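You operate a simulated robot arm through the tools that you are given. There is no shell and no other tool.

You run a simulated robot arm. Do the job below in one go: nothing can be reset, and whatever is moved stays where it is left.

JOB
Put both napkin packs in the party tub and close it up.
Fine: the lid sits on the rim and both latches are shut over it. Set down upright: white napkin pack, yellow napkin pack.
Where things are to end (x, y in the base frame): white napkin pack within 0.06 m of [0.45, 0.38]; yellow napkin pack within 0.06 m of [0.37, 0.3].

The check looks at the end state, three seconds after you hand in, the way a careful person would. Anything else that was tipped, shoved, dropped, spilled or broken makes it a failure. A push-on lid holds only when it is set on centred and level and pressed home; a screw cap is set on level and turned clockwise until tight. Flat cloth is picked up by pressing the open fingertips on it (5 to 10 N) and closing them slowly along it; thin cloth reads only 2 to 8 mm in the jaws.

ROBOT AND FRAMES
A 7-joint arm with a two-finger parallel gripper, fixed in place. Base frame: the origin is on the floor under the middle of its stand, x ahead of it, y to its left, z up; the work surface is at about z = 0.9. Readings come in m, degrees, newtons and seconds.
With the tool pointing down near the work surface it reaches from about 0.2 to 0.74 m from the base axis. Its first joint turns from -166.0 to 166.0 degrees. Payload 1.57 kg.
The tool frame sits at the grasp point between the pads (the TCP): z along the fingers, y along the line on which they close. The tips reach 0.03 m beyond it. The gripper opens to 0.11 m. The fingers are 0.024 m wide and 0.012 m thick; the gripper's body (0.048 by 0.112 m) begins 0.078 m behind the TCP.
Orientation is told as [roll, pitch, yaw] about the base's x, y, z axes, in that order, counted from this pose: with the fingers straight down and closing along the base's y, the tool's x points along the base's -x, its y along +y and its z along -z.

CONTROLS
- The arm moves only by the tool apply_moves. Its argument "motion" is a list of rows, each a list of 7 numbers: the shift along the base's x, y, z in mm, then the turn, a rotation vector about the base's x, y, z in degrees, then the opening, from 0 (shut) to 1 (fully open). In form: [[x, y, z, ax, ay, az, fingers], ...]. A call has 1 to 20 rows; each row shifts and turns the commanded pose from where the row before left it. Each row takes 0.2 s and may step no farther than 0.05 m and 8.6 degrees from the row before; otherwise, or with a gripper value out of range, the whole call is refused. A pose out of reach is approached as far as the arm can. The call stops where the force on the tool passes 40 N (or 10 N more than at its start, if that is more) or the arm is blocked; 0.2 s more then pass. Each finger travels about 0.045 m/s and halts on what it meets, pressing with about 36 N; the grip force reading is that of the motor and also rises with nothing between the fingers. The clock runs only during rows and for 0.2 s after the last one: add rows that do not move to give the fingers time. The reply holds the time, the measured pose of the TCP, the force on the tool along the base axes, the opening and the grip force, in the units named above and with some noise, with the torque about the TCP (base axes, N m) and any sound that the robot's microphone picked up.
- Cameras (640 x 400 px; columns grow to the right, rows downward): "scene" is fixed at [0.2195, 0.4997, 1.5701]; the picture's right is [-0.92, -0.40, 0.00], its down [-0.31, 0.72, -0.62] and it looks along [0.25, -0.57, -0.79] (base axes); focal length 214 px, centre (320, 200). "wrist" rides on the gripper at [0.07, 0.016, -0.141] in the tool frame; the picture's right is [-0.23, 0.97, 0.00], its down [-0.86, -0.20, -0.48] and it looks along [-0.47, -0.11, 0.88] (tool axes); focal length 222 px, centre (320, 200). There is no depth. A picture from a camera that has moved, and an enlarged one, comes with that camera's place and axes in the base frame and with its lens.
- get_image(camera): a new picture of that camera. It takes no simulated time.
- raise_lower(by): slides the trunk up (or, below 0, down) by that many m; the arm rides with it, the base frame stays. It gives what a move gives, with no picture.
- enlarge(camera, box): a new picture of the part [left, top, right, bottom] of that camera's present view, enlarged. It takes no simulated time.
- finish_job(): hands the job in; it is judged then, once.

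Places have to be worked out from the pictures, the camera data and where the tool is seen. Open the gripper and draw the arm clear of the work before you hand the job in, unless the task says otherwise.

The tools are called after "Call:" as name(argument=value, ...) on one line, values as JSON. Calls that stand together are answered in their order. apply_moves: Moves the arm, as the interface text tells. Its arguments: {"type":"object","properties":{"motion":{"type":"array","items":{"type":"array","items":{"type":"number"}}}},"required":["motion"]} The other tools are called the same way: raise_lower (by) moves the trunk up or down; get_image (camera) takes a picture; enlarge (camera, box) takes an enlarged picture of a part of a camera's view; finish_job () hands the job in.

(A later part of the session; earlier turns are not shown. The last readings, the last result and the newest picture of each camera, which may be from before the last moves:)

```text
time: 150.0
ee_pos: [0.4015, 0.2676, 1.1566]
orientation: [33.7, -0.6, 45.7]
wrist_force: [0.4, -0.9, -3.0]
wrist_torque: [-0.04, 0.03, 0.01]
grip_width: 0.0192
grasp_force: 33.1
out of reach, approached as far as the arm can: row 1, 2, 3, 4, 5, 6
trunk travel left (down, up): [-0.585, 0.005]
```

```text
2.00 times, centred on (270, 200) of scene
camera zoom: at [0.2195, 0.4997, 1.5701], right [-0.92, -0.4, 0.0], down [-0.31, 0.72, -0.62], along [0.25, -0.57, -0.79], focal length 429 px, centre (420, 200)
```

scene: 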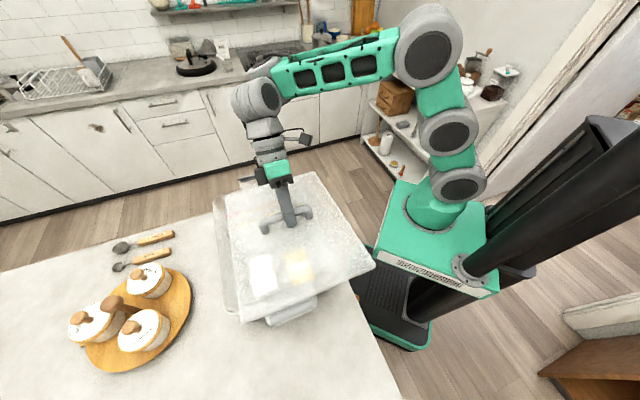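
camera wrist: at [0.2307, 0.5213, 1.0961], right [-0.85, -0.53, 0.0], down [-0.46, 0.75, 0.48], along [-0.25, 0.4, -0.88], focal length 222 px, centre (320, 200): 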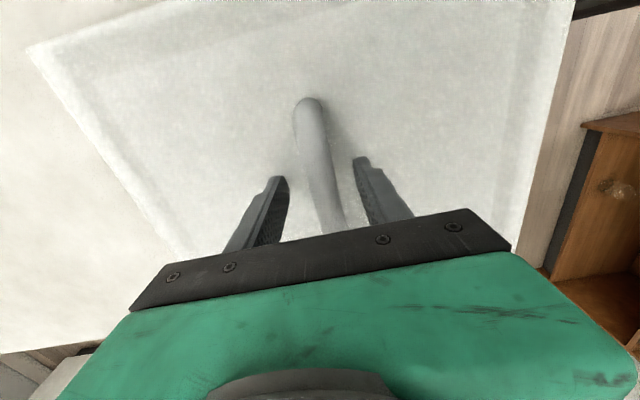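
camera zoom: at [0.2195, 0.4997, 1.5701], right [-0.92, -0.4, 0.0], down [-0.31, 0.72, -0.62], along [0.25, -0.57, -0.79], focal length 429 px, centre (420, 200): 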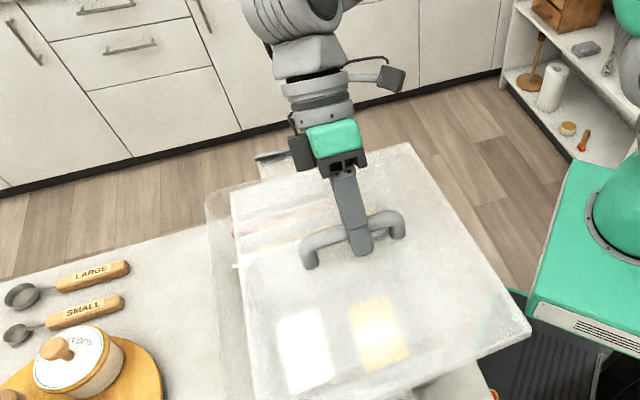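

The tilt was out of reach and the arm sagged lower with the lid edge near the cards. I'll immediately reverse the tilt while rising.

Call:
apply_moves(motion=[[0, 0, 8, -5.6, -5.6, 0, 0], [0, 0, 12, -5.6, -5.6, 0, 0], [5, 0, 20, -5.6, -5.6, 0, 0], [10, 5, 25, -5.6, -5.6, 0, 0], [0, 0, 0, 0, 0, 0, 0]])

Call:
get_image(camera="scene")

Call:
enlarge(camera="scene", box=[180, 130, 380, 345])

```text
time: 151.2
ee_pos: [0.4186, 0.2704, 1.2239]
orientation: [2.1, -0.2, 46.0]
wrist_force: [-0.5, -0.1, -1.5]
wrist_torque: [0.02, 0.0, 0.01]
grip_width: 0.0191
grasp_force: 33.3
trunk travel left (down, up): [-0.585, 0.005]
```

```text
taken
```

scene: 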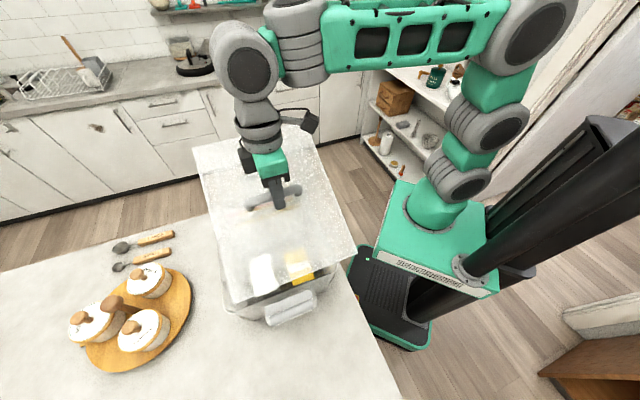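

```text
1.86 times, centred on (280, 238) of scene
camera zoom: at [0.2195, 0.4997, 1.5701], right [-0.92, -0.4, 0.0], down [-0.31, 0.72, -0.62], along [0.25, -0.57, -0.79], focal length 399 px, centre (394, 130)
```

zoom: 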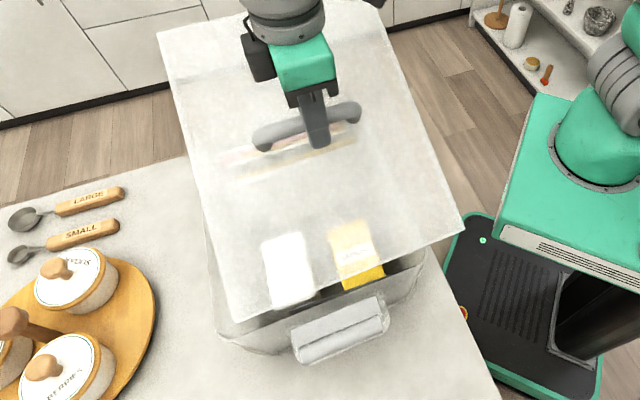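

Back to near-vertical. Correcting the residual 2° tilt and returning above the tub centre, then I'll check the cards and the lid's attitude.

Call:
apply_moves(motion=[[21, 5.5, 10, -0.8, -0.7, -0.2, 0], [21, 5.5, 10, -0.8, -0.7, -0.2, 0], [0, 0, 0, 0, 0, 0, 0]])

Call:
get_image(camera="wrist")

Call:
enlarge(camera="scene", box=[180, 110, 360, 340])

```text
time: 152.0
ee_pos: [0.4602, 0.2801, 1.2452]
orientation: [0.0, 0.0, 45.5]
wrist_force: [-0.3, 0.7, -2.1]
wrist_torque: [-0.01, 0.02, -0.01]
grip_width: 0.0192
grasp_force: 33.1
trunk travel left (down, up): [-0.585, 0.005]
```

```text
taken
camera wrist: at [0.4004, 0.2428, 1.3866], right [-0.54, 0.84, 0.0], down [0.74, 0.47, 0.48], along [0.4, 0.25, -0.88], focal length 222 px, centre (320, 200)
```

wrist: 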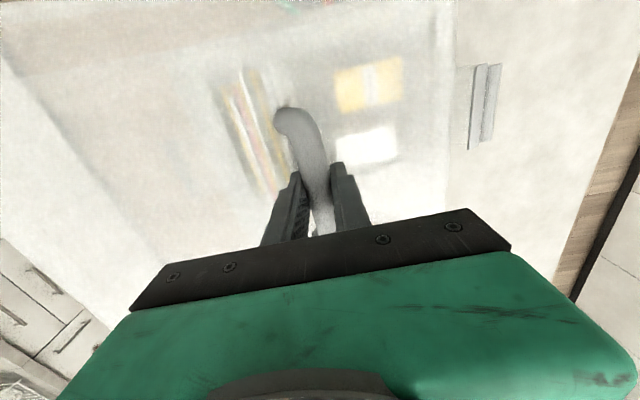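

```text
1.74 times, centred on (270, 225) of scene
camera zoom: at [0.2195, 0.4997, 1.5701], right [-0.92, -0.4, 0.0], down [-0.31, 0.72, -0.62], along [0.25, -0.57, -0.79], focal length 373 px, centre (407, 156)
```

zoom: 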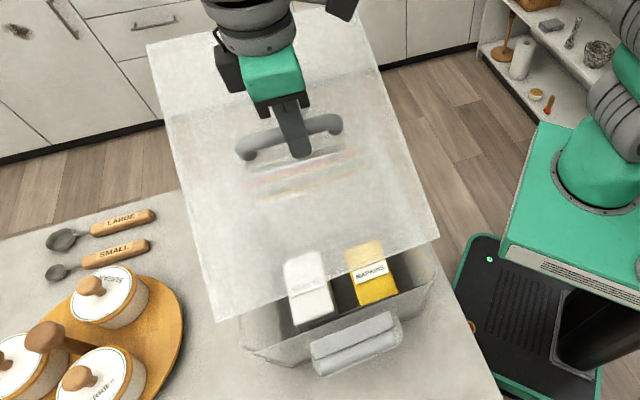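

The lid rotated in the grip when its far edge brushed something. I'll carry it back to the table to re-level it and then check the cards.

Call:
apply_moves(motion=[[-16, 18, 0, 0, 0, 7.4, 0], [-23, 26, 0, 0, 0, 7.4, 0], [-24, 27, -4, 0, 0, 7.4, 0], [-24, 27, -4, 0, 0, 7.4, 0], [-24, 27, -4, 0, 0, 7.4, 0], [-24, 27, -4, 0, 0, 7.4, 0], [-24, 27, -6, 0, 0, 7.4, 0], [-24, 27, -6, 0, 0, 7.4, 0], [-24, 27, -6, 0, 0, 7.4, 0], [-24, 27, -6, 0, 0, 7.4, 0], [-24, 27, -6, 0, 0, 7.4, 0], [-14, 14, -6, 0, 0, 7.9, 0], [0, 0, 0, 0, 0, 0, 0]])

Call:
get_image(camera="wrist")

Call:
enlarge(camera="scene", box=[200, 165, 360, 345])

Call:
enlarge(camera="scene", box=[205, 165, 315, 250])

```text
time: 154.8
ee_pos: [0.1882, 0.584, 1.1921]
orientation: [-0.2, 0.0, 135.0]
wrist_force: [-0.1, -0.1, -1.4]
wrist_torque: [0.0, 0.01, -0.01]
grip_width: 0.0192
grasp_force: 33.4
trunk travel left (down, up): [-0.585, 0.005]
```

```text
taken
camera wrist: at [0.2276, 0.5233, 1.3326], right [-0.85, -0.53, 0.0], down [-0.46, 0.75, 0.48], along [-0.25, 0.41, -0.88], focal length 222 px, centre (320, 200)
```

wrist: 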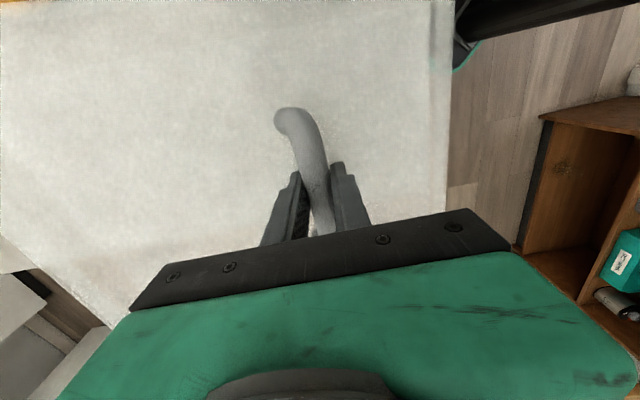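

```text
2.22 times, centred on (280, 255) of scene
camera zoom: at [0.2195, 0.4997, 1.5701], right [-0.92, -0.4, 0.0], down [-0.31, 0.72, -0.62], along [0.25, -0.57, -0.79], focal length 477 px, centre (409, 78)
```

zoom: 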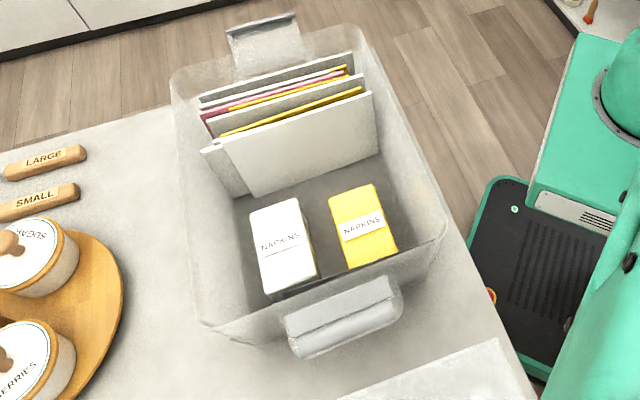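

```text
4.71 times, centred on (260, 208) of scene
camera zoom: at [0.2195, 0.4997, 1.5701], right [-0.92, -0.4, 0.0], down [-0.31, 0.72, -0.62], along [0.25, -0.57, -0.79], focal length 1009 px, centre (602, 165)
```

zoom: 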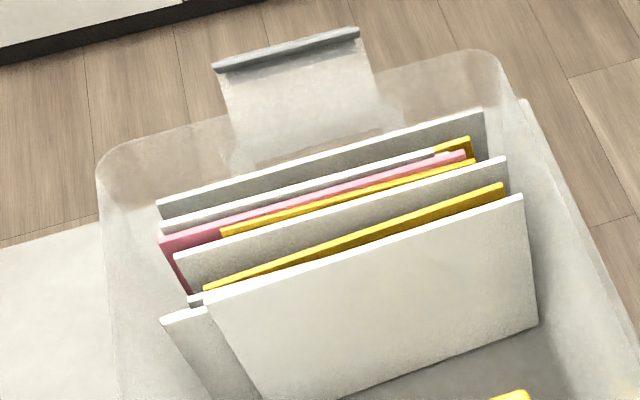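

The cards, packs and tub are all unchanged. Lowering the tilted lid onto the table; it should swing flat about the bar as it touches.

Call:
apply_moves(motion=[[0, 0, -40, 0, 0, 0, 0], [0, 0, -40, 0, 0, 0, 0], [0, 0, -40, 0, 0, 0, 0], [0, 0, -40, 0, 0, 0, 0], [0, 0, -20, 0, 0, 0, 0], [0, 0, 0, 0, 0, 0, 0]])

Call:
apply_moves(motion=[[0, 0, -10, 0, 0, 0, 0], [0, 0, -10, 0, 0, 0, 0], [0, 0, -10, 0, 0, 0, 0], [0, 0, 0, 0, 0, 0, 0]])

```text
time: 156.2
ee_pos: [0.1905, 0.5834, 1.0105]
orientation: [-0.2, 0.1, 134.9]
wrist_force: [-0.1, -0.6, -2.7]
wrist_torque: [0.0, 0.02, 0.01]
grip_width: 0.019
grasp_force: 33.5
trunk travel left (down, up): [-0.585, 0.005]
```

```text
time: 157.2
ee_pos: [0.1915, 0.5844, 0.9801]
orientation: [-0.1, 0.1, 134.9]
wrist_force: [0.1, 0.1, -3.0]
wrist_torque: [0.01, 0.02, -0.03]
grip_width: 0.0191
grasp_force: 33.0
trunk travel left (down, up): [-0.585, 0.005]
```

Call:
apply_moves(motion=[[0, 0, -6, 0, 0, 0, 0], [0, 0, -6, 0, 0, 0, 0], [0, 0, -4, 0, 0, 0, 0], [0, 0, 0, 0, 0, 0, 0]])

Call:
get_image(camera="wrist")

```text
time: 158.2
ee_pos: [0.1902, 0.5825, 0.9642]
orientation: [-0.2, 0.1, 134.9]
wrist_force: [-0.5, -0.1, -1.8]
wrist_torque: [0.0, -0.02, -0.01]
grip_width: 0.0189
grasp_force: 33.2
trunk travel left (down, up): [-0.585, 0.005]
```

```text
taken
camera wrist: at [0.2291, 0.522, 1.1057], right [-0.85, -0.53, 0.0], down [-0.46, 0.75, 0.48], along [-0.25, 0.41, -0.88], focal length 222 px, centre (320, 200)
```

wrist: 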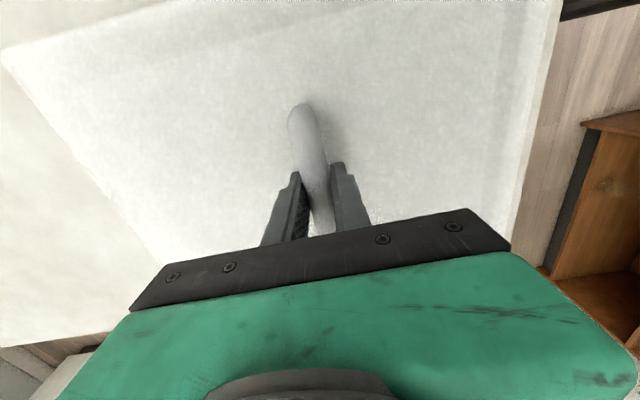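

It has swung almost flat. Lowering the last bit to full contact, then releasing and re-gripping so it's level.

Call:
apply_moves(motion=[[0, 0, -5, 0, 0, 0, 0], [0, 0, -4, 0, 0, 0, 0], [0, 0, -3, 0, 0, 0, 0], [0, 0, 0, 0, 0, 0, 0]])

```text
time: 159.2
ee_pos: [0.1897, 0.5846, 0.9528]
orientation: [-0.1, 0.1, 134.9]
wrist_force: [0.6, 0.6, -1.3]
wrist_torque: [0.01, 0.11, -0.03]
grip_width: 0.0191
grasp_force: 33.2
trunk travel left (down, up): [-0.585, 0.005]
```

Call:
apply_moves(motion=[[0, 0, -1.5, 0, 0, 0, 0], [0, 0, -1, 0, 0, 0, 0], [0, 0, 0, 0, 0, 0, 0]])

```text
time: 160.0
ee_pos: [0.1902, 0.5836, 0.9517]
orientation: [-0.3, 0.0, 134.9]
wrist_force: [-1.7, 2.4, 9.5]
wrist_torque: [-0.24, -0.25, -0.07]
grip_width: 0.0192
grasp_force: 33.3
trunk travel left (down, up): [-0.585, 0.005]
```

Contact at the same TCP height as the grip, so the lid lies flat. Opening and closing again to relax the grip.

Call:
apply_moves(motion=[[0, 0, 1, 0, 0, 0, 0.25], [0, 0, 0, 0, 0, 0, 0.5], [0, 0, 0, 0, 0, 0, 0.5], [0, 0, 0, 0, 0, 0, 0.3], [0, 0, 0, 0, 0, 0, 0.1], [0, 0, 0, 0, 0, 0, 0], [0, 0, 0, 0, 0, 0, 0], [0, 0, 0, 0, 0, 0, 0]])

Call:
get_image(camera="wrist")

```text
time: 161.8
ee_pos: [0.1897, 0.5835, 0.9519]
orientation: [-0.1, 0.2, 135.0]
wrist_force: [-0.1, -1.4, 1.0]
wrist_torque: [-0.02, -0.02, 0.0]
grip_width: 0.019
grasp_force: 33.5
trunk travel left (down, up): [-0.585, 0.005]
```

```text
taken
camera wrist: at [0.2296, 0.5221, 1.0932], right [-0.85, -0.53, 0.0], down [-0.46, 0.75, 0.48], along [-0.25, 0.41, -0.88], focal length 222 px, centre (320, 200)
```

wrist: 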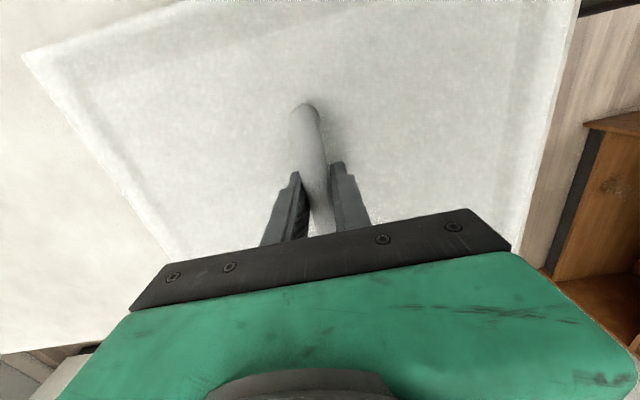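

Level again. Carrying the lid back over the tub (target TCP about (0.4617, 0.2821), yaw 44.9°), without any tilting this time.

Call:
apply_moves(motion=[[0, 0, 10, 0, 0, 0, 0], [0, 0, 35, 0, 0, 0, 0], [0, 0, 40, 0, 0, 0, 0], [0, 0, 40, 0, 0, 0, 0], [0, 0, 40, 0, 0, 0, 0], [0, 0, 40, 0, 0, 0, 0], [0, 0, 15, 0, 0, 0, 0], [0, 0, 0, 0, 0, 0, 0]])

Call:
apply_moves(motion=[[18, -20, 3, 0, 0, -7.5, 0], [20, -22, 3, 0, 0, -7.5, 0], [22, -25, 3, 0, 0, -7.5, 0], [23, -26, 3, 0, 0, -7.5, 0], [23, -26, 3, 0, 0, -7.5, 0], [24, -27, 3, 0, 0, -7.5, 0], [24, -27, 3, 0, 0, -7.5, 0], [24, -27, 3, 0, 0, -7.5, 0], [24, -27, 3, 0, 0, -7.5, 0], [24, -27, 3, 0, 0, -7.5, 0], [24, -26, 0, 0, 0, -7.5, 0], [22, -21, 0, 0, 0, -7.6, 0], [0, 0, 0, 0, 0, 0, 0]])

Call:
get_image(camera="wrist")

Call:
enlarge(camera="scene", box=[180, 110, 360, 340])

```text
time: 163.6
ee_pos: [0.1889, 0.5821, 1.1735]
orientation: [-0.1, 0.1, 135.0]
wrist_force: [0.2, -0.9, -1.8]
wrist_torque: [-0.01, -0.01, 0.01]
grip_width: 0.0192
grasp_force: 33.8
trunk travel left (down, up): [-0.585, 0.005]
```

```text
time: 166.4
ee_pos: [0.4614, 0.2815, 1.2034]
orientation: [-0.1, 0.1, 44.7]
wrist_force: [-0.1, 0.8, -2.1]
wrist_torque: [0.0, 0.0, 0.06]
grip_width: 0.0194
grasp_force: 33.3
trunk travel left (down, up): [-0.585, 0.005]
```

```text
taken
camera wrist: at [0.401, 0.2442, 1.3456], right [-0.52, 0.85, 0.0], down [0.75, 0.46, 0.48], along [0.41, 0.25, -0.88], focal length 222 px, centre (320, 200)
```

wrist: 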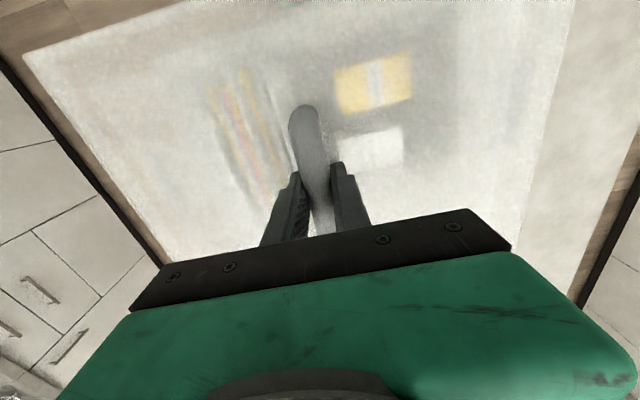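

```text
1.74 times, centred on (270, 225) of scene
camera zoom: at [0.2195, 0.4997, 1.5701], right [-0.92, -0.4, 0.0], down [-0.31, 0.72, -0.62], along [0.25, -0.57, -0.79], focal length 373 px, centre (407, 156)
```

zoom: 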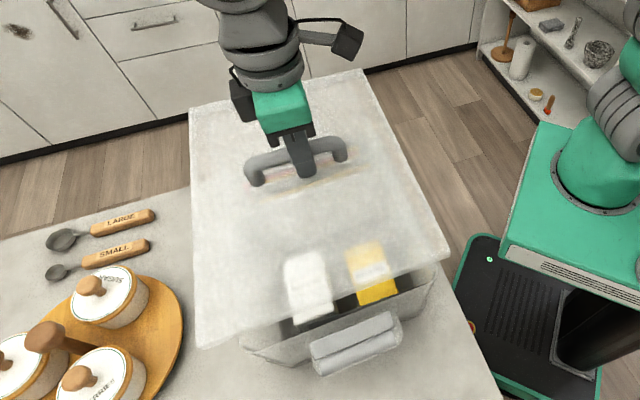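

Lid is level and lined up at TCP (0.4614, 0.2815). Lowering to just above the rim, then in small steps.

Call:
apply_moves(motion=[[0, 0, -25, 0, 0, 0, 0], [0, 0, -25, 0, 0, 0, 0], [0, 0, -12, 0, 0, 0, 0], [0, 0, -6, 0, 0, 0, 0], [0, 0, 0, 0, 0, 0, 0]])

Call:
apply_moves(motion=[[0, 0, -3, 0, 0, 0, 0], [0, 0, -2, 0, 0, 0, 0], [0, 0, -2, 0, 0, 0, 0], [0, 0, 0, 0, 0, 0, 0]])

```text
time: 167.6
ee_pos: [0.462, 0.2816, 1.134]
orientation: [0.0, 0.1, 44.7]
wrist_force: [-0.2, 0.4, -2.0]
wrist_torque: [0.0, 0.0, 0.0]
grip_width: 0.0193
grasp_force: 33.4
trunk travel left (down, up): [-0.585, 0.005]
```

```text
time: 168.6
ee_pos: [0.462, 0.2832, 1.13]
orientation: [-0.2, -0.2, 44.7]
wrist_force: [-1.3, 1.2, 19.2]
wrist_torque: [-0.56, 0.55, -0.01]
grip_width: 0.019
grasp_force: 33.1
trunk travel left (down, up): [-0.585, 0.005]
```

It stopped at TCP 1.130, i.e. standing on its tongue, with the contact on the right side. I'll lift slightly, add +0.8° yaw and 1.5 mm toward the left, and try again.

Call:
apply_moves(motion=[[0, 0, 3, 0, 0, 0, 0], [0, 0, 3, 0, 0, 0, 0], [1, 1, 0, 0, 0, 0.8, 0], [0, 0, -2, 0, 0, 0, 0], [0, 0, -2, 0, 0, 0, 0], [0, 0, -2, 0, 0, 0, 0], [0, 0, 0, 0, 0, 0, 0]])

```text
time: 170.2
ee_pos: [0.4624, 0.2828, 1.1295]
orientation: [-0.2, -0.3, 45.6]
wrist_force: [-3.6, -3.1, 22.4]
wrist_torque: [-0.21, 0.17, -0.01]
grip_width: 0.0193
grasp_force: 33.2
trunk travel left (down, up): [-0.585, 0.005]
```

Still standing at 1.1295, but the contact is more even. I'll reduce the down force to a few newtons and slide in small steps to find where it drops.

Call:
apply_moves(motion=[[0, 0, 1.2, 0, 0, 0, 0], [0, 0, 0, 0, 0, 0, 0]])

```text
time: 170.8
ee_pos: [0.4626, 0.2823, 1.13]
orientation: [-0.1, -0.1, 45.6]
wrist_force: [1.5, -3.2, 19.8]
wrist_torque: [-0.04, 0.02, -0.03]
grip_width: 0.0191
grasp_force: 33.3
trunk travel left (down, up): [-0.585, 0.005]
```

Call:
apply_moves(motion=[[0, 0, 1, 0, 0, 0, 0], [0, 0, 0, 0, 0, 0, 0]])

```text
time: 171.4
ee_pos: [0.463, 0.2837, 1.1283]
orientation: [-0.1, -0.1, 45.5]
wrist_force: [1.4, -4.3, 14.7]
wrist_torque: [0.03, 0.01, -0.07]
grip_width: 0.0195
grasp_force: 33.4
trunk travel left (down, up): [-0.585, 0.005]
```

The rim pushes the lid toward the far end (about 4 N), so I'll follow that with 1 mm steps toward the far side.

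Call:
apply_moves(motion=[[0.7, -0.7, 0, 0, 0, 0, 0], [0.7, -0.7, 0, 0, 0, 0, 0], [0, 0, 0, 0, 0, 0, 0]])

```text
time: 172.2
ee_pos: [0.4655, 0.2814, 1.1296]
orientation: [-0.1, 0.1, 45.6]
wrist_force: [-3.7, 0.5, 13.2]
wrist_torque: [-0.2, 0.22, -0.03]
grip_width: 0.0193
grasp_force: 33.2
trunk travel left (down, up): [-0.585, 0.005]
```

Call:
apply_moves(motion=[[0.7, -0.7, 0, 0, 0, 0, 0], [0.7, -0.7, 0, 0, 0, 0, 0], [0.7, -0.7, 0, 0, 0, 0, 0], [0, 0, 0, 0, 0, 0, 0]])

```text
time: 173.2
ee_pos: [0.4686, 0.2802, 1.1296]
orientation: [-0.2, -0.1, 45.7]
wrist_force: [-2.6, 3.3, 13.0]
wrist_torque: [-0.11, 0.21, -0.07]
grip_width: 0.0193
grasp_force: 33.4
trunk travel left (down, up): [-0.585, 0.005]
```

No drop that way. Sliding back toward the near end in 1 mm steps past the start position.

Call:
apply_moves(motion=[[-0.7, 0.7, 0, 0, 0, 0, 0], [-0.7, 0.7, 0, 0, 0, 0, 0], [-0.7, 0.7, 0, 0, 0, 0, 0], [-0.7, 0.7, 0, 0, 0, 0, 0], [-0.7, 0.7, 0, 0, 0, 0, 0], [-0.7, 0.7, 0, 0, 0, 0, 0], [-0.7, 0.7, 0, 0, 0, 0, 0], [0, 0, 0, 0, 0, 0, 0]])

```text
time: 175.0
ee_pos: [0.4623, 0.2847, 1.1304]
orientation: [-0.1, -0.1, 45.5]
wrist_force: [4.6, -3.6, 18.5]
wrist_torque: [0.16, -0.22, -0.06]
grip_width: 0.0191
grasp_force: 32.8
trunk travel left (down, up): [-0.585, 0.005]
```

Not dropping; let me check the lid's position against the rim in the scene view.

Call:
enlarge(camera="scene", box=[190, 150, 360, 345])

Call:
enlarge(camera="scene", box=[195, 255, 355, 345])

Call:
enlarge(camera="scene", box=[205, 285, 265, 325])

Call:
enlarge(camera="scene", box=[300, 250, 360, 290])

```text
2.05 times, centred on (275, 248) of scene
camera zoom: at [0.2195, 0.4997, 1.5701], right [-0.92, -0.4, 0.0], down [-0.31, 0.72, -0.62], along [0.25, -0.57, -0.79], focal length 440 px, centre (412, 103)
```

zoom: 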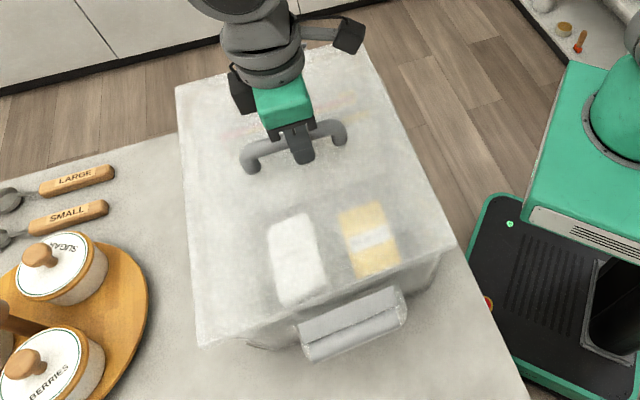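

```text
4.00 times, centred on (275, 300) of scene
camera zoom: at [0.2195, 0.4997, 1.5701], right [-0.92, -0.4, 0.0], down [-0.31, 0.72, -0.62], along [0.25, -0.57, -0.79], focal length 858 px, centre (500, -200)
```

zoom: 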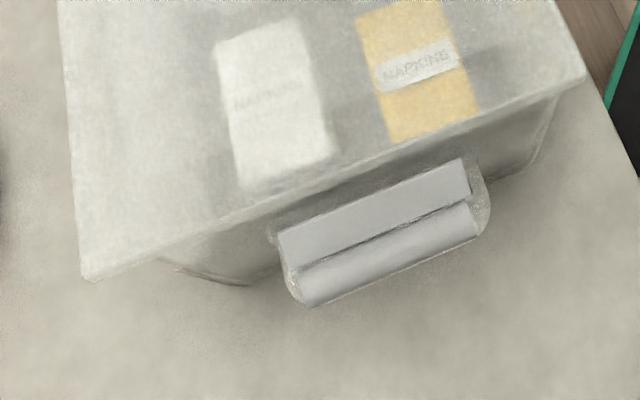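

```text
10.00 times, centred on (235, 305) of scene
camera zoom: at [0.2195, 0.4997, 1.5701], right [-0.92, -0.4, 0.0], down [-0.31, 0.72, -0.62], along [0.25, -0.57, -0.79], focal length 2145 px, centre (1170, -850)
```

zoom: 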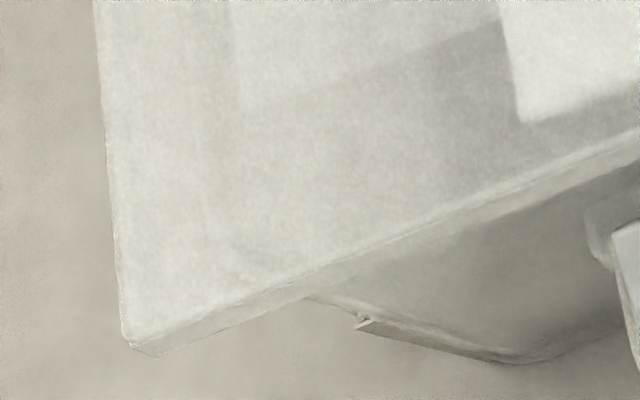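

```text
10.00 times, centred on (330, 270) of scene
camera zoom: at [0.2195, 0.4997, 1.5701], right [-0.92, -0.4, 0.0], down [-0.31, 0.72, -0.62], along [0.25, -0.57, -0.79], focal length 2145 px, centre (220, -500)
```

zoom: 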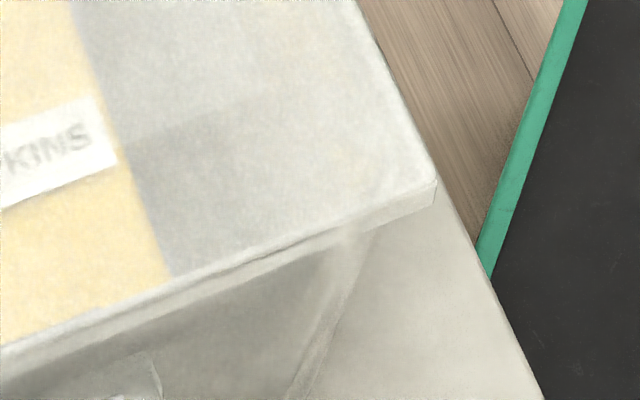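

The lid sits about 6.5 mm too far left in this grip, which explains the high stop. Lifting slightly, shifting back 6.5 mm, and lowering again.

Call:
apply_moves(motion=[[0, 0, 3, 0, 0, 0, 0], [0, 0, 4, 0, 0, 0, 0], [-4.6, -4.6, 0, 0, 0, 0, 0], [0, 0, 0, 0, 0, 0, 0]])

Call:
apply_moves(motion=[[0, 0, -3, 0, 0, 0, 0], [0, 0, -2, 0, 0, 0, 0], [0, 0, -2, 0, 0, 0, 0], [0, 0, -2, 0, 0, 0, 0], [0, 0, 0, 0, 0, 0, 0]])

```text
time: 176.0
ee_pos: [0.4576, 0.2812, 1.1353]
orientation: [-0.1, 0.1, 45.6]
wrist_force: [-0.3, 0.5, -1.5]
wrist_torque: [0.02, 0.01, 0.0]
grip_width: 0.0192
grasp_force: 33.5
trunk travel left (down, up): [-0.585, 0.005]
```

```text
time: 177.2
ee_pos: [0.4586, 0.28, 1.1271]
orientation: [-0.2, 0.1, 45.6]
wrist_force: [-0.2, 0.3, -1.5]
wrist_torque: [0.0, -0.02, 0.02]
grip_width: 0.0195
grasp_force: 33.5
trunk travel left (down, up): [-0.585, 0.005]
```

It passed the previous stop height freely (TCP 1.127, no contact), so the tongue has entered. Continuing gently.

Call:
apply_moves(motion=[[0, 0, -2, 0, 0, 0, 0], [0, 0, -2, 0, 0, 0, 0], [0, 0, 0, 0, 0, 0, 0]])

```text
time: 178.0
ee_pos: [0.4591, 0.2806, 1.1254]
orientation: [0.0, 0.0, 45.6]
wrist_force: [-1.7, 0.0, 2.3]
wrist_torque: [0.26, -0.19, 0.01]
grip_width: 0.0195
grasp_force: 33.3
trunk travel left (down, up): [-0.585, 0.005]
```

Light contact now on the left side at TCP 1.1254. Pressing slightly to settle.

Call:
apply_moves(motion=[[0, 0, -1, 0, 0, 0, 0], [0, 0, -1, 0, 0, 0, 0], [0, 0, 0, 0, 0, 0, 0]])

```text
time: 178.8
ee_pos: [0.4584, 0.2803, 1.1231]
orientation: [-0.3, -0.2, 45.5]
wrist_force: [0.8, -2.4, 14.8]
wrist_torque: [0.53, -0.49, 0.01]
grip_width: 0.0192
grasp_force: 33.4
trunk travel left (down, up): [-0.585, 0.005]
```

This is the same level as the earlier seated state (lid top about 1.090). With lighter force I'll slide it a few mm each way to find the play and see whether it drops further.

Call:
apply_moves(motion=[[0, 0, 1.5, 0, 0, 0, 0], [0.7, 0.7, 0, 0, 0, 0, 0], [0.7, 0.7, 0, 0, 0, 0, 0], [0.7, 0.7, 0, 0, 0, 0, 0], [0, 0, 0, 0, 0, 0, 0]])

```text
time: 180.0
ee_pos: [0.4604, 0.2817, 1.1231]
orientation: [-0.1, 0.0, 45.7]
wrist_force: [-5.2, -7.1, 17.9]
wrist_torque: [-0.35, 0.38, -0.02]
grip_width: 0.0192
grasp_force: 33.9
trunk travel left (down, up): [-0.585, 0.005]
```

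Call:
apply_moves(motion=[[0, 0, 1.2, 0, 0, 0, 0], [0, 0, 0.8, 0, 0, 0, 0], [0, 0, 0, 0, 0, 0, 0]])

```text
time: 180.8
ee_pos: [0.4608, 0.2832, 1.1228]
orientation: [-0.1, 0.2, 45.4]
wrist_force: [-2.2, -2.2, -0.2]
wrist_torque: [0.02, -0.25, -0.42]
grip_width: 0.0195
grasp_force: 33.7
trunk travel left (down, up): [-0.585, 0.005]
```

Nearly weightless contact now. Sliding +q in 1 mm steps.

Call:
apply_moves(motion=[[0.7, 0.7, 0, 0, 0, 0, 0], [0.7, 0.7, 0, 0, 0, 0, 0], [0, 0, 0, 0, 0, 0, 0]])

Call:
apply_moves(motion=[[0.7, 0.7, 0, 0, 0, 0, 0], [0.7, 0.7, 0, 0, 0, 0, 0], [0, 0, 0, 0, 0, 0, 0]])

```text
time: 181.6
ee_pos: [0.4606, 0.2832, 1.1241]
orientation: [-0.2, 0.1, 45.5]
wrist_force: [-2.3, -2.5, -3.7]
wrist_torque: [-0.02, 0.1, -0.18]
grip_width: 0.019
grasp_force: 33.1
trunk travel left (down, up): [-0.585, 0.005]
```

```text
time: 182.4
ee_pos: [0.4633, 0.2846, 1.1252]
orientation: [-0.1, -0.1, 45.4]
wrist_force: [-1.9, -2.6, -1.7]
wrist_torque: [-0.21, 0.16, -0.16]
grip_width: 0.0191
grasp_force: 32.5
trunk travel left (down, up): [-0.585, 0.005]
```

Call:
enlarge(camera="scene", box=[190, 150, 360, 345])

Call:
enlarge(camera="scene", box=[195, 255, 355, 345])

Call:
get_image(camera="wrist")

```text
2.05 times, centred on (275, 248) of scene
camera zoom: at [0.2195, 0.4997, 1.5701], right [-0.92, -0.4, 0.0], down [-0.31, 0.72, -0.62], along [0.25, -0.57, -0.79], focal length 440 px, centre (412, 103)
```

zoom: 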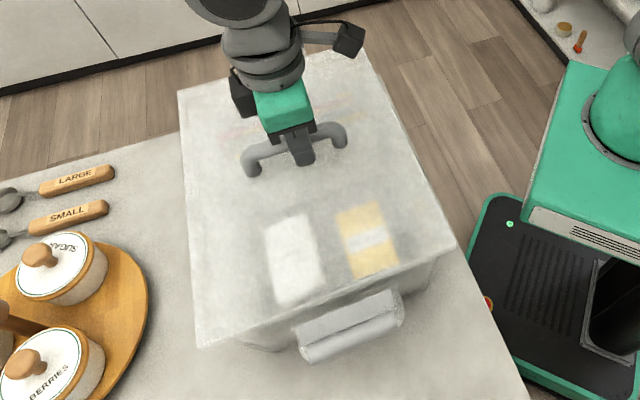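

```text
4.00 times, centred on (275, 300) of scene
camera zoom: at [0.2195, 0.4997, 1.5701], right [-0.92, -0.4, 0.0], down [-0.31, 0.72, -0.62], along [0.25, -0.57, -0.79], focal length 858 px, centre (500, -200)
```

zoom: 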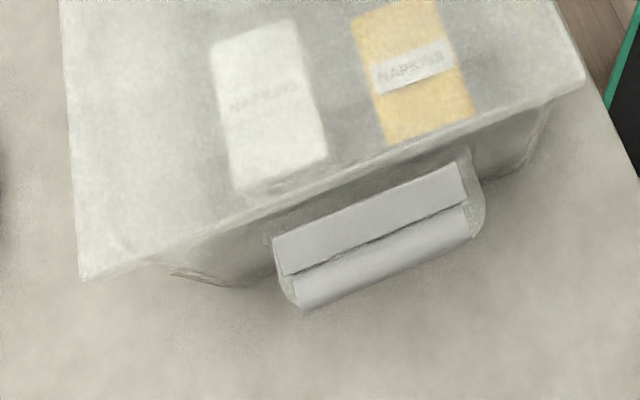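

```text
taken
camera wrist: at [0.4037, 0.2466, 1.2662], right [-0.54, 0.84, 0.0], down [0.74, 0.47, 0.48], along [0.4, 0.25, -0.88], focal length 222 px, centre (320, 200)
```

wrist: 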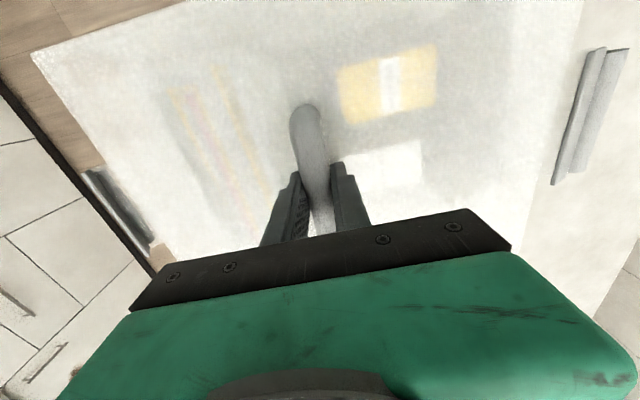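

The tub itself followed the lid by a few mm, so the lid is engaged with the rim (the play is small) and this level is its seated position. Setting it down with light force and releasing the handle.

Call:
apply_moves(motion=[[-0.7, -0.7, 0, 0, 0, 0, 0], [-0.7, -0.7, -1, 0, 0, 0, 0], [0, 0, -1.5, 0, 0, 0, 0], [0, 0, -1, 0, 0, 0, 0], [0, 0, 0, 0, 0, 0, 0]])

```text
time: 183.6
ee_pos: [0.4616, 0.2843, 1.1208]
orientation: [-0.1, 0.0, 45.6]
wrist_force: [0.0, 1.1, 0.0]
wrist_torque: [0.04, -0.23, -0.07]
grip_width: 0.0191
grasp_force: 33.0
trunk travel left (down, up): [-0.585, 0.005]
```

It is now lower than before (TCP 1.1208) with almost no force, so it is slipping further in. Continuing gently downward.

Call:
apply_moves(motion=[[0, 0, -1.5, 0, 0, 0, 0], [0, 0, -1.5, 0, 0, 0, 0], [0, 0, 0, 0, 0, 0, 0]])

```text
time: 184.4
ee_pos: [0.4609, 0.2845, 1.1184]
orientation: [0.0, 0.2, 45.6]
wrist_force: [-0.9, 2.1, 1.0]
wrist_torque: [0.03, -0.22, -0.13]
grip_width: 0.0191
grasp_force: 33.1
trunk travel left (down, up): [-0.585, 0.005]
```

Going in well (TCP 1.1184, about 1 N). Continuing.

Call:
apply_moves(motion=[[0, 0, -1.5, 0, 0, 0, 0], [0, 0, -1.5, 0, 0, 0, 0], [0, 0, 0, 0, 0, 0, 0]])

```text
time: 185.2
ee_pos: [0.4613, 0.2861, 1.1171]
orientation: [-0.2, -0.3, 45.6]
wrist_force: [-2.0, 6.0, 23.2]
wrist_torque: [-0.38, 0.45, -0.18]
grip_width: 0.0191
grasp_force: 33.5
trunk travel left (down, up): [-0.585, 0.005]
```

Now 23 N at TCP 1.1171, i.e. lid top at about 1.084, 6-7 mm lower than before and matching the latch geometry. I'll relieve the sideways force and check the scene view.

Call:
apply_moves(motion=[[-0.7, 0.7, 0.8, 0, 0, 0, 0], [0, 0, 0.5, 0, 0, 0, 0], [0, 0, 0, 0, 0, 0, 0]])

Call:
enlarge(camera="scene", box=[190, 150, 360, 345])

Call:
enlarge(camera="scene", box=[195, 255, 355, 345])

```text
time: 186.0
ee_pos: [0.4601, 0.2852, 1.1174]
orientation: [-0.2, -0.1, 45.5]
wrist_force: [4.7, 6.4, 18.4]
wrist_torque: [0.54, -0.59, -0.09]
grip_width: 0.0194
grasp_force: 33.5
trunk travel left (down, up): [-0.585, 0.005]
```

```text
2.05 times, centred on (275, 248) of scene
camera zoom: at [0.2195, 0.4997, 1.5701], right [-0.92, -0.4, 0.0], down [-0.31, 0.72, -0.62], along [0.25, -0.57, -0.79], focal length 440 px, centre (412, 103)
```

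zoom: 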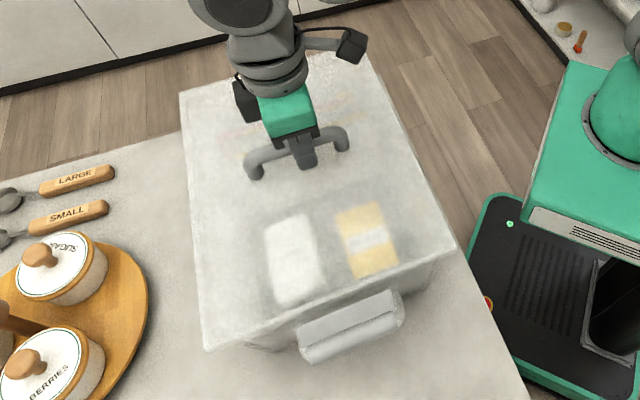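

```text
4.00 times, centred on (275, 300) of scene
camera zoom: at [0.2195, 0.4997, 1.5701], right [-0.92, -0.4, 0.0], down [-0.31, 0.72, -0.62], along [0.25, -0.57, -0.79], focal length 858 px, centre (500, -200)
```

zoom: 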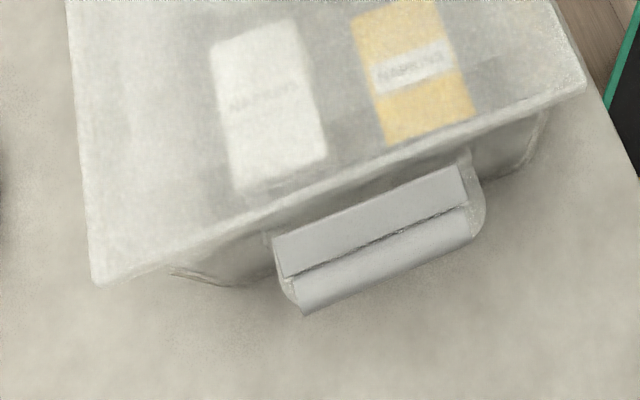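

The lid sits lower now. Easing the force to zero, releasing, then I'll press with the fingertips to push it fully home.

Call:
apply_moves(motion=[[0, 0, 1, 0, 0, 0, 0], [0, 0, 0.8, 0, 0, 0, 0], [0, 0, 0, 0, 0, 0, 0]])

Call:
apply_moves(motion=[[0, 0, 0, 0, 0, 0, 0.25], [0, 0, 0, 0, 0, 0, 0.5], [0, 0, 0, 0, 0, 0, 0.5], [0, 0, 0, 0, 0, 0, 0.5]])

```text
time: 186.8
ee_pos: [0.4584, 0.2839, 1.1169]
orientation: [0.0, 0.2, 45.6]
wrist_force: [1.3, 1.6, 6.1]
wrist_torque: [0.24, -0.19, -0.07]
grip_width: 0.019
grasp_force: 33.6
trunk travel left (down, up): [-0.585, 0.005]
```

```text
time: 187.8
ee_pos: [0.4599, 0.2843, 1.1187]
orientation: [-0.1, 0.0, 45.6]
wrist_force: [0.0, 0.6, -0.7]
wrist_torque: [0.0, 0.03, 0.0]
grip_width: 0.055
grasp_force: 0.1
trunk travel left (down, up): [-0.585, 0.005]
```

Released. Now lowering the open fingertips onto the lid plate to press.

Call:
apply_moves(motion=[[0, 0, -2, 0, 0, 0, 0.5], [0, 0, -2, 0, 0, 0, 0.5], [0, 0, 0, 0, 0, 0, 0.5]])

```text
time: 188.6
ee_pos: [0.4621, 0.2839, 1.1154]
orientation: [-0.1, 0.1, 45.6]
wrist_force: [-0.1, -0.4, -0.3]
wrist_torque: [-0.03, -0.04, -0.02]
grip_width: 0.055
grasp_force: 0.1
trunk travel left (down, up): [-0.585, 0.005]
```

Call:
apply_moves(motion=[[0, 0, -1.5, 0, 0, 0, 0.5], [0, 0, -1.5, 0, 0, 0, 0.5], [0, 0, 0, 0, 0, 0, 0.5]])

```text
time: 189.4
ee_pos: [0.4609, 0.2854, 1.1141]
orientation: [-0.2, -0.3, 45.5]
wrist_force: [4.0, 2.7, 16.9]
wrist_torque: [0.4, 0.34, -0.16]
grip_width: 0.0542
grasp_force: 0.0
trunk travel left (down, up): [-0.585, 0.005]
```

Contact at TCP 1.1141 (lid top 1.084). Pressing harder.

Call:
apply_moves(motion=[[0, 0, -1.5, 0, 0, 0, 0.5], [0, 0, -0.5, 0, 0, 0, 0.5], [0, 0, 0, 0, 0, 0, 0.5]])

```text
time: 190.2
ee_pos: [0.4626, 0.2862, 1.1145]
orientation: [-0.2, -0.6, 45.5]
wrist_force: [-0.3, -1.0, 10.1]
wrist_torque: [0.14, 0.32, 0.04]
grip_width: 0.0548
grasp_force: 0.0
trunk travel left (down, up): [-0.585, 0.005]
stopped in row 3: the force on the tool passed its limit at 41 N (the readings are from after the stop); the commanded pose is now the measured one
```

The press reached 41 N without further movement, so the centre is home. I'll now press at the near end and the far end too, starting with the near end.

Call:
apply_moves(motion=[[0, 0, 10, 0, 0, 0, 0.5], [0, 0, 30, 0, 0, 0, 0.5], [0, 0, 30, 0, 0, 0, 0.2], [-25, 26, 0, 0, 0, 0, 0], [-25, 26, 0, 0, 0, 0, 0], [-25, 26, 0, 0, 0, 0, 0], [-25, 26, 0, 0, 0, 0, 0], [0, 0, -30, 0, 0, 0, 0], [0, 0, -25, 0, 0, 0, 0], [0, 0, 0, 0, 0, 0, 0]])

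Call:
get_image(camera="wrist")

```text
time: 192.4
ee_pos: [0.3629, 0.3897, 1.1223]
orientation: [-0.1, -0.5, 45.4]
wrist_force: [-0.2, -0.4, 0.7]
wrist_torque: [0.03, -0.04, 0.0]
grip_width: 0.0
grasp_force: 21.3
trunk travel left (down, up): [-0.585, 0.005]
```

```text
taken
camera wrist: at [0.3024, 0.3503, 1.2649], right [-0.54, 0.84, 0.0], down [0.74, 0.47, 0.48], along [0.41, 0.26, -0.87], focal length 222 px, centre (320, 200)
```

wrist: 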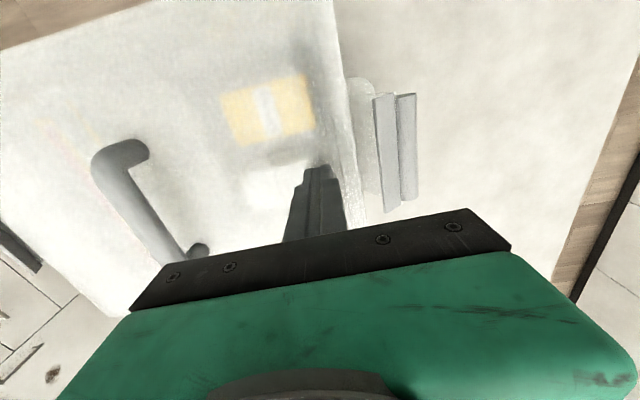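

The near latch has been pushed a bit outward by the lid's edge, fine. Pressing down on the lid's near end.

Call:
apply_moves(motion=[[0, 0, -4, 0, 0, 0, 0], [0, 0, -3, 0, 0, 0, 0], [0, 0, -2, 0, 0, 0, 0], [0, 0, 0, 0, 0, 0, 0]])

```text
time: 193.4
ee_pos: [0.3641, 0.3898, 1.1173]
orientation: [-0.2, -0.4, 45.6]
wrist_force: [1.2, -0.4, -0.1]
wrist_torque: [0.02, 0.03, 0.0]
grip_width: 0.0
grasp_force: 21.2
trunk travel left (down, up): [-0.585, 0.005]
```

Call:
apply_moves(motion=[[0, 0, -1.5, 0, 0, 0, 0], [0, 0, -1.5, 0, 0, 0, 0], [0, 0, 0, 0, 0, 0, 0]])

```text
time: 194.2
ee_pos: [0.3611, 0.3904, 1.1139]
orientation: [-0.2, -0.4, 45.6]
wrist_force: [-0.8, 0.7, 0.6]
wrist_torque: [-0.01, 0.05, 0.04]
grip_width: 0.0
grasp_force: 21.3
trunk travel left (down, up): [-0.585, 0.005]
```

Call:
apply_moves(motion=[[0, 0, -1.5, 0, 0, 0, 0], [0, 0, -1, 0, 0, 0, 0], [0, 0, 0, 0, 0, 0, 0]])

```text
time: 195.0
ee_pos: [0.3618, 0.3902, 1.1139]
orientation: [-0.2, -0.7, 45.5]
wrist_force: [3.3, 2.4, 16.0]
wrist_torque: [-0.09, 0.07, 0.09]
grip_width: 0.0
grasp_force: 21.0
trunk travel left (down, up): [-0.585, 0.005]
```

Near end is at the same height as the centre (1.084): level. Pressing it more firmly once.

Call:
apply_moves(motion=[[0, 0, -1.5, 0, 0, 0, 0], [0, 0, 0, 0, 0, 0, 0]])

```text
time: 195.6
ee_pos: [0.3619, 0.3903, 1.1148]
orientation: [0.0, -0.8, 45.5]
wrist_force: [7.7, 4.4, 29.6]
wrist_torque: [-0.13, 0.04, 0.1]
grip_width: 0.0
grasp_force: 20.9
trunk travel left (down, up): [-0.585, 0.005]
```

Near end is solid. Now the near latch: I'll go up and around to its outer side, then push its bar inward.

Call:
apply_moves(motion=[[0, 0, 10, 0, 0, 0, 0], [0, 0, 40, 0, 0, 0, 0], [-31, 31, 10, 0, 0, 0, 0], [-31, 31, 0, 0, 0, 0, 0], [-30, 31, 0, 0, 0, 0, 0], [0, 0, 0, 0, 0, 0, 0]])

Call:
get_image(camera="wrist")

Call:
enlarge(camera="scene", box=[230, 250, 350, 345])

```text
time: 197.0
ee_pos: [0.2704, 0.483, 1.173]
orientation: [-0.2, -0.4, 45.4]
wrist_force: [-0.9, 0.3, 0.2]
wrist_torque: [-0.02, -0.02, -0.01]
grip_width: 0.0001
grasp_force: 21.1
trunk travel left (down, up): [-0.585, 0.005]
```

```text
taken
camera wrist: at [0.2098, 0.4438, 1.3138], right [-0.54, 0.84, 0.0], down [0.74, 0.47, 0.48], along [0.41, 0.26, -0.87], focal length 222 px, centre (320, 200)
```

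wrist: 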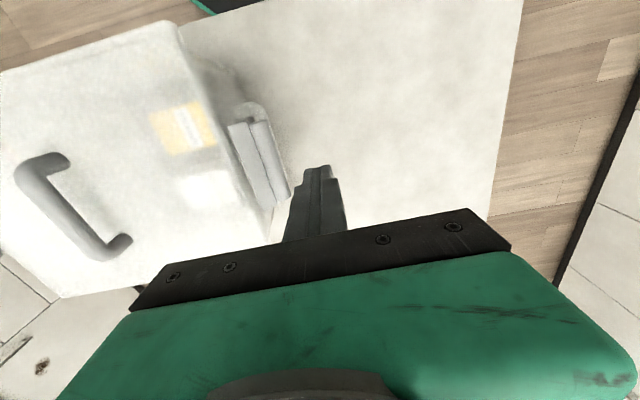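

```text
4.21 times, centred on (290, 298) of scene
camera zoom: at [0.2195, 0.4997, 1.5701], right [-0.92, -0.4, 0.0], down [-0.31, 0.72, -0.62], along [0.25, -0.57, -0.79], focal length 903 px, centre (446, -210)
```

zoom: 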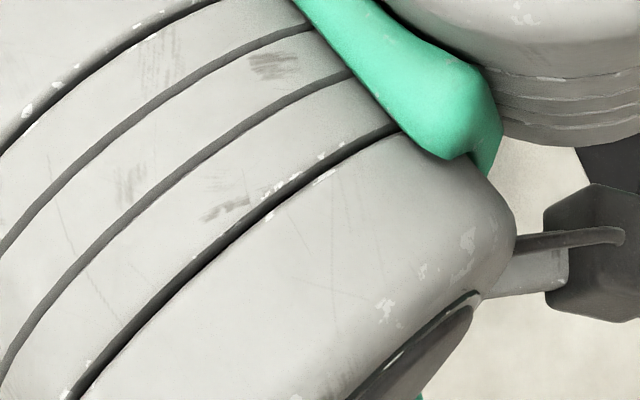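

Position is right outside the near latch. Lowering the closed fingers to bar height.

Call:
apply_moves(motion=[[0, 0, -30, 0, 0, 0, 0], [0, 0, -30, 0, 0, 0, 0], [0, 0, -16, 0, 0, 0, 0], [0, 0, 0, 0, 0, 0, 0]])

Call:
get_image(camera="wrist")

```text
time: 198.0
ee_pos: [0.2712, 0.4806, 1.0969]
orientation: [-0.2, -0.4, 45.5]
wrist_force: [0.1, -0.4, -0.2]
wrist_torque: [0.02, 0.02, -0.02]
grip_width: 0.0
grasp_force: 21.1
trunk travel left (down, up): [-0.585, 0.005]
```

```text
taken
camera wrist: at [0.2113, 0.4413, 1.2382], right [-0.54, 0.84, 0.0], down [0.74, 0.47, 0.48], along [0.41, 0.26, -0.87], focal length 222 px, centre (320, 200)
```

wrist: 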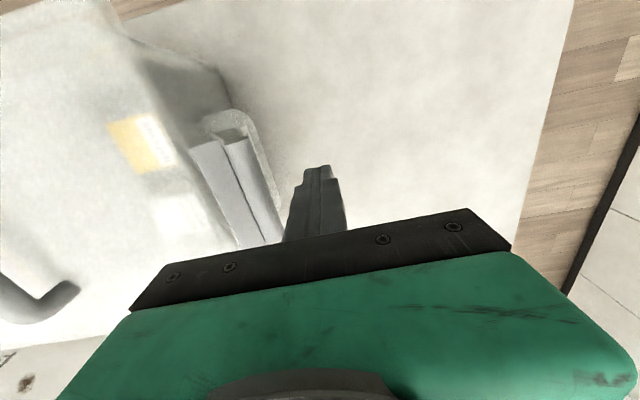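

Now moving inward toward the bar in small steps, watching for contact.

Call:
apply_moves(motion=[[3.5, -3.5, 0, 0, 0, 0, 0], [3.5, -3.5, 0, 0, 0, 0, 0], [3.5, -3.5, 0, 0, 0, 0, 0], [3.5, -3.5, 0, 0, 0, 0, 0], [3.5, -3.5, 0, 0, 0, 0, 0], [0, 0, 0, 0, 0, 0, 0]])

Call:
get_image(camera="wrist")

```text
time: 199.4
ee_pos: [0.2868, 0.4637, 1.0944]
orientation: [-0.2, -0.4, 45.6]
wrist_force: [0.2, 0.1, 0.0]
wrist_torque: [-0.02, 0.03, 0.01]
grip_width: 0.0
grasp_force: 21.7
trunk travel left (down, up): [-0.585, 0.005]
```

```text
taken
camera wrist: at [0.2274, 0.4257, 1.2364], right [-0.54, 0.84, 0.0], down [0.74, 0.47, 0.48], along [0.41, 0.26, -0.87], focal length 222 px, centre (320, 200)
```

wrist: 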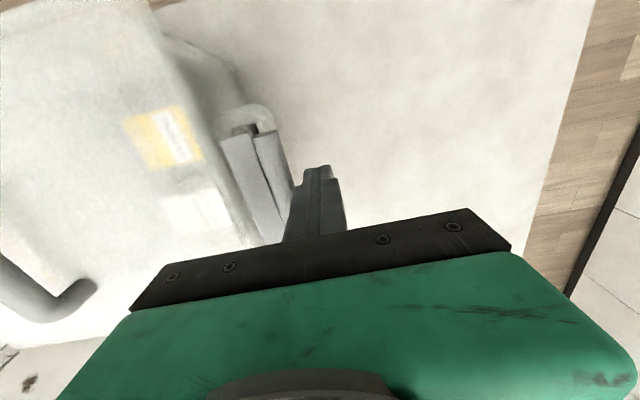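

Almost at the bar. Continuing in 3 mm steps.

Call:
apply_moves(motion=[[2.1, -2.1, 0, 0, 0, 0, 0], [2.1, -2.1, 0, 0, 0, 0, 0], [2.1, -2.1, 0, 0, 0, 0, 0], [2.1, -2.1, 0, 0, 0, 0, 0], [0, 0, 0, 0, 0, 0, 0]])

Call:
get_image(camera="wrist")

```text
time: 200.6
ee_pos: [0.2952, 0.4573, 1.0956]
orientation: [-0.3, -0.5, 45.5]
wrist_force: [-2.6, 1.4, 1.2]
wrist_torque: [0.03, 0.04, 0.01]
grip_width: 0.0
grasp_force: 21.5
trunk travel left (down, up): [-0.585, 0.005]
```

```text
taken
camera wrist: at [0.2353, 0.418, 1.2367], right [-0.54, 0.84, 0.0], down [0.74, 0.47, 0.49], along [0.41, 0.26, -0.87], focal length 222 px, centre (320, 200)
```

wrist: 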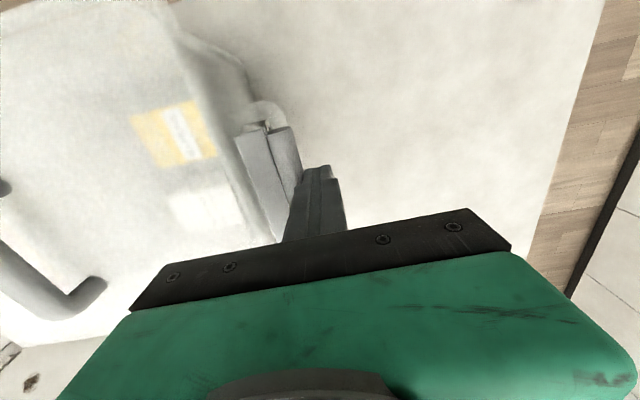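

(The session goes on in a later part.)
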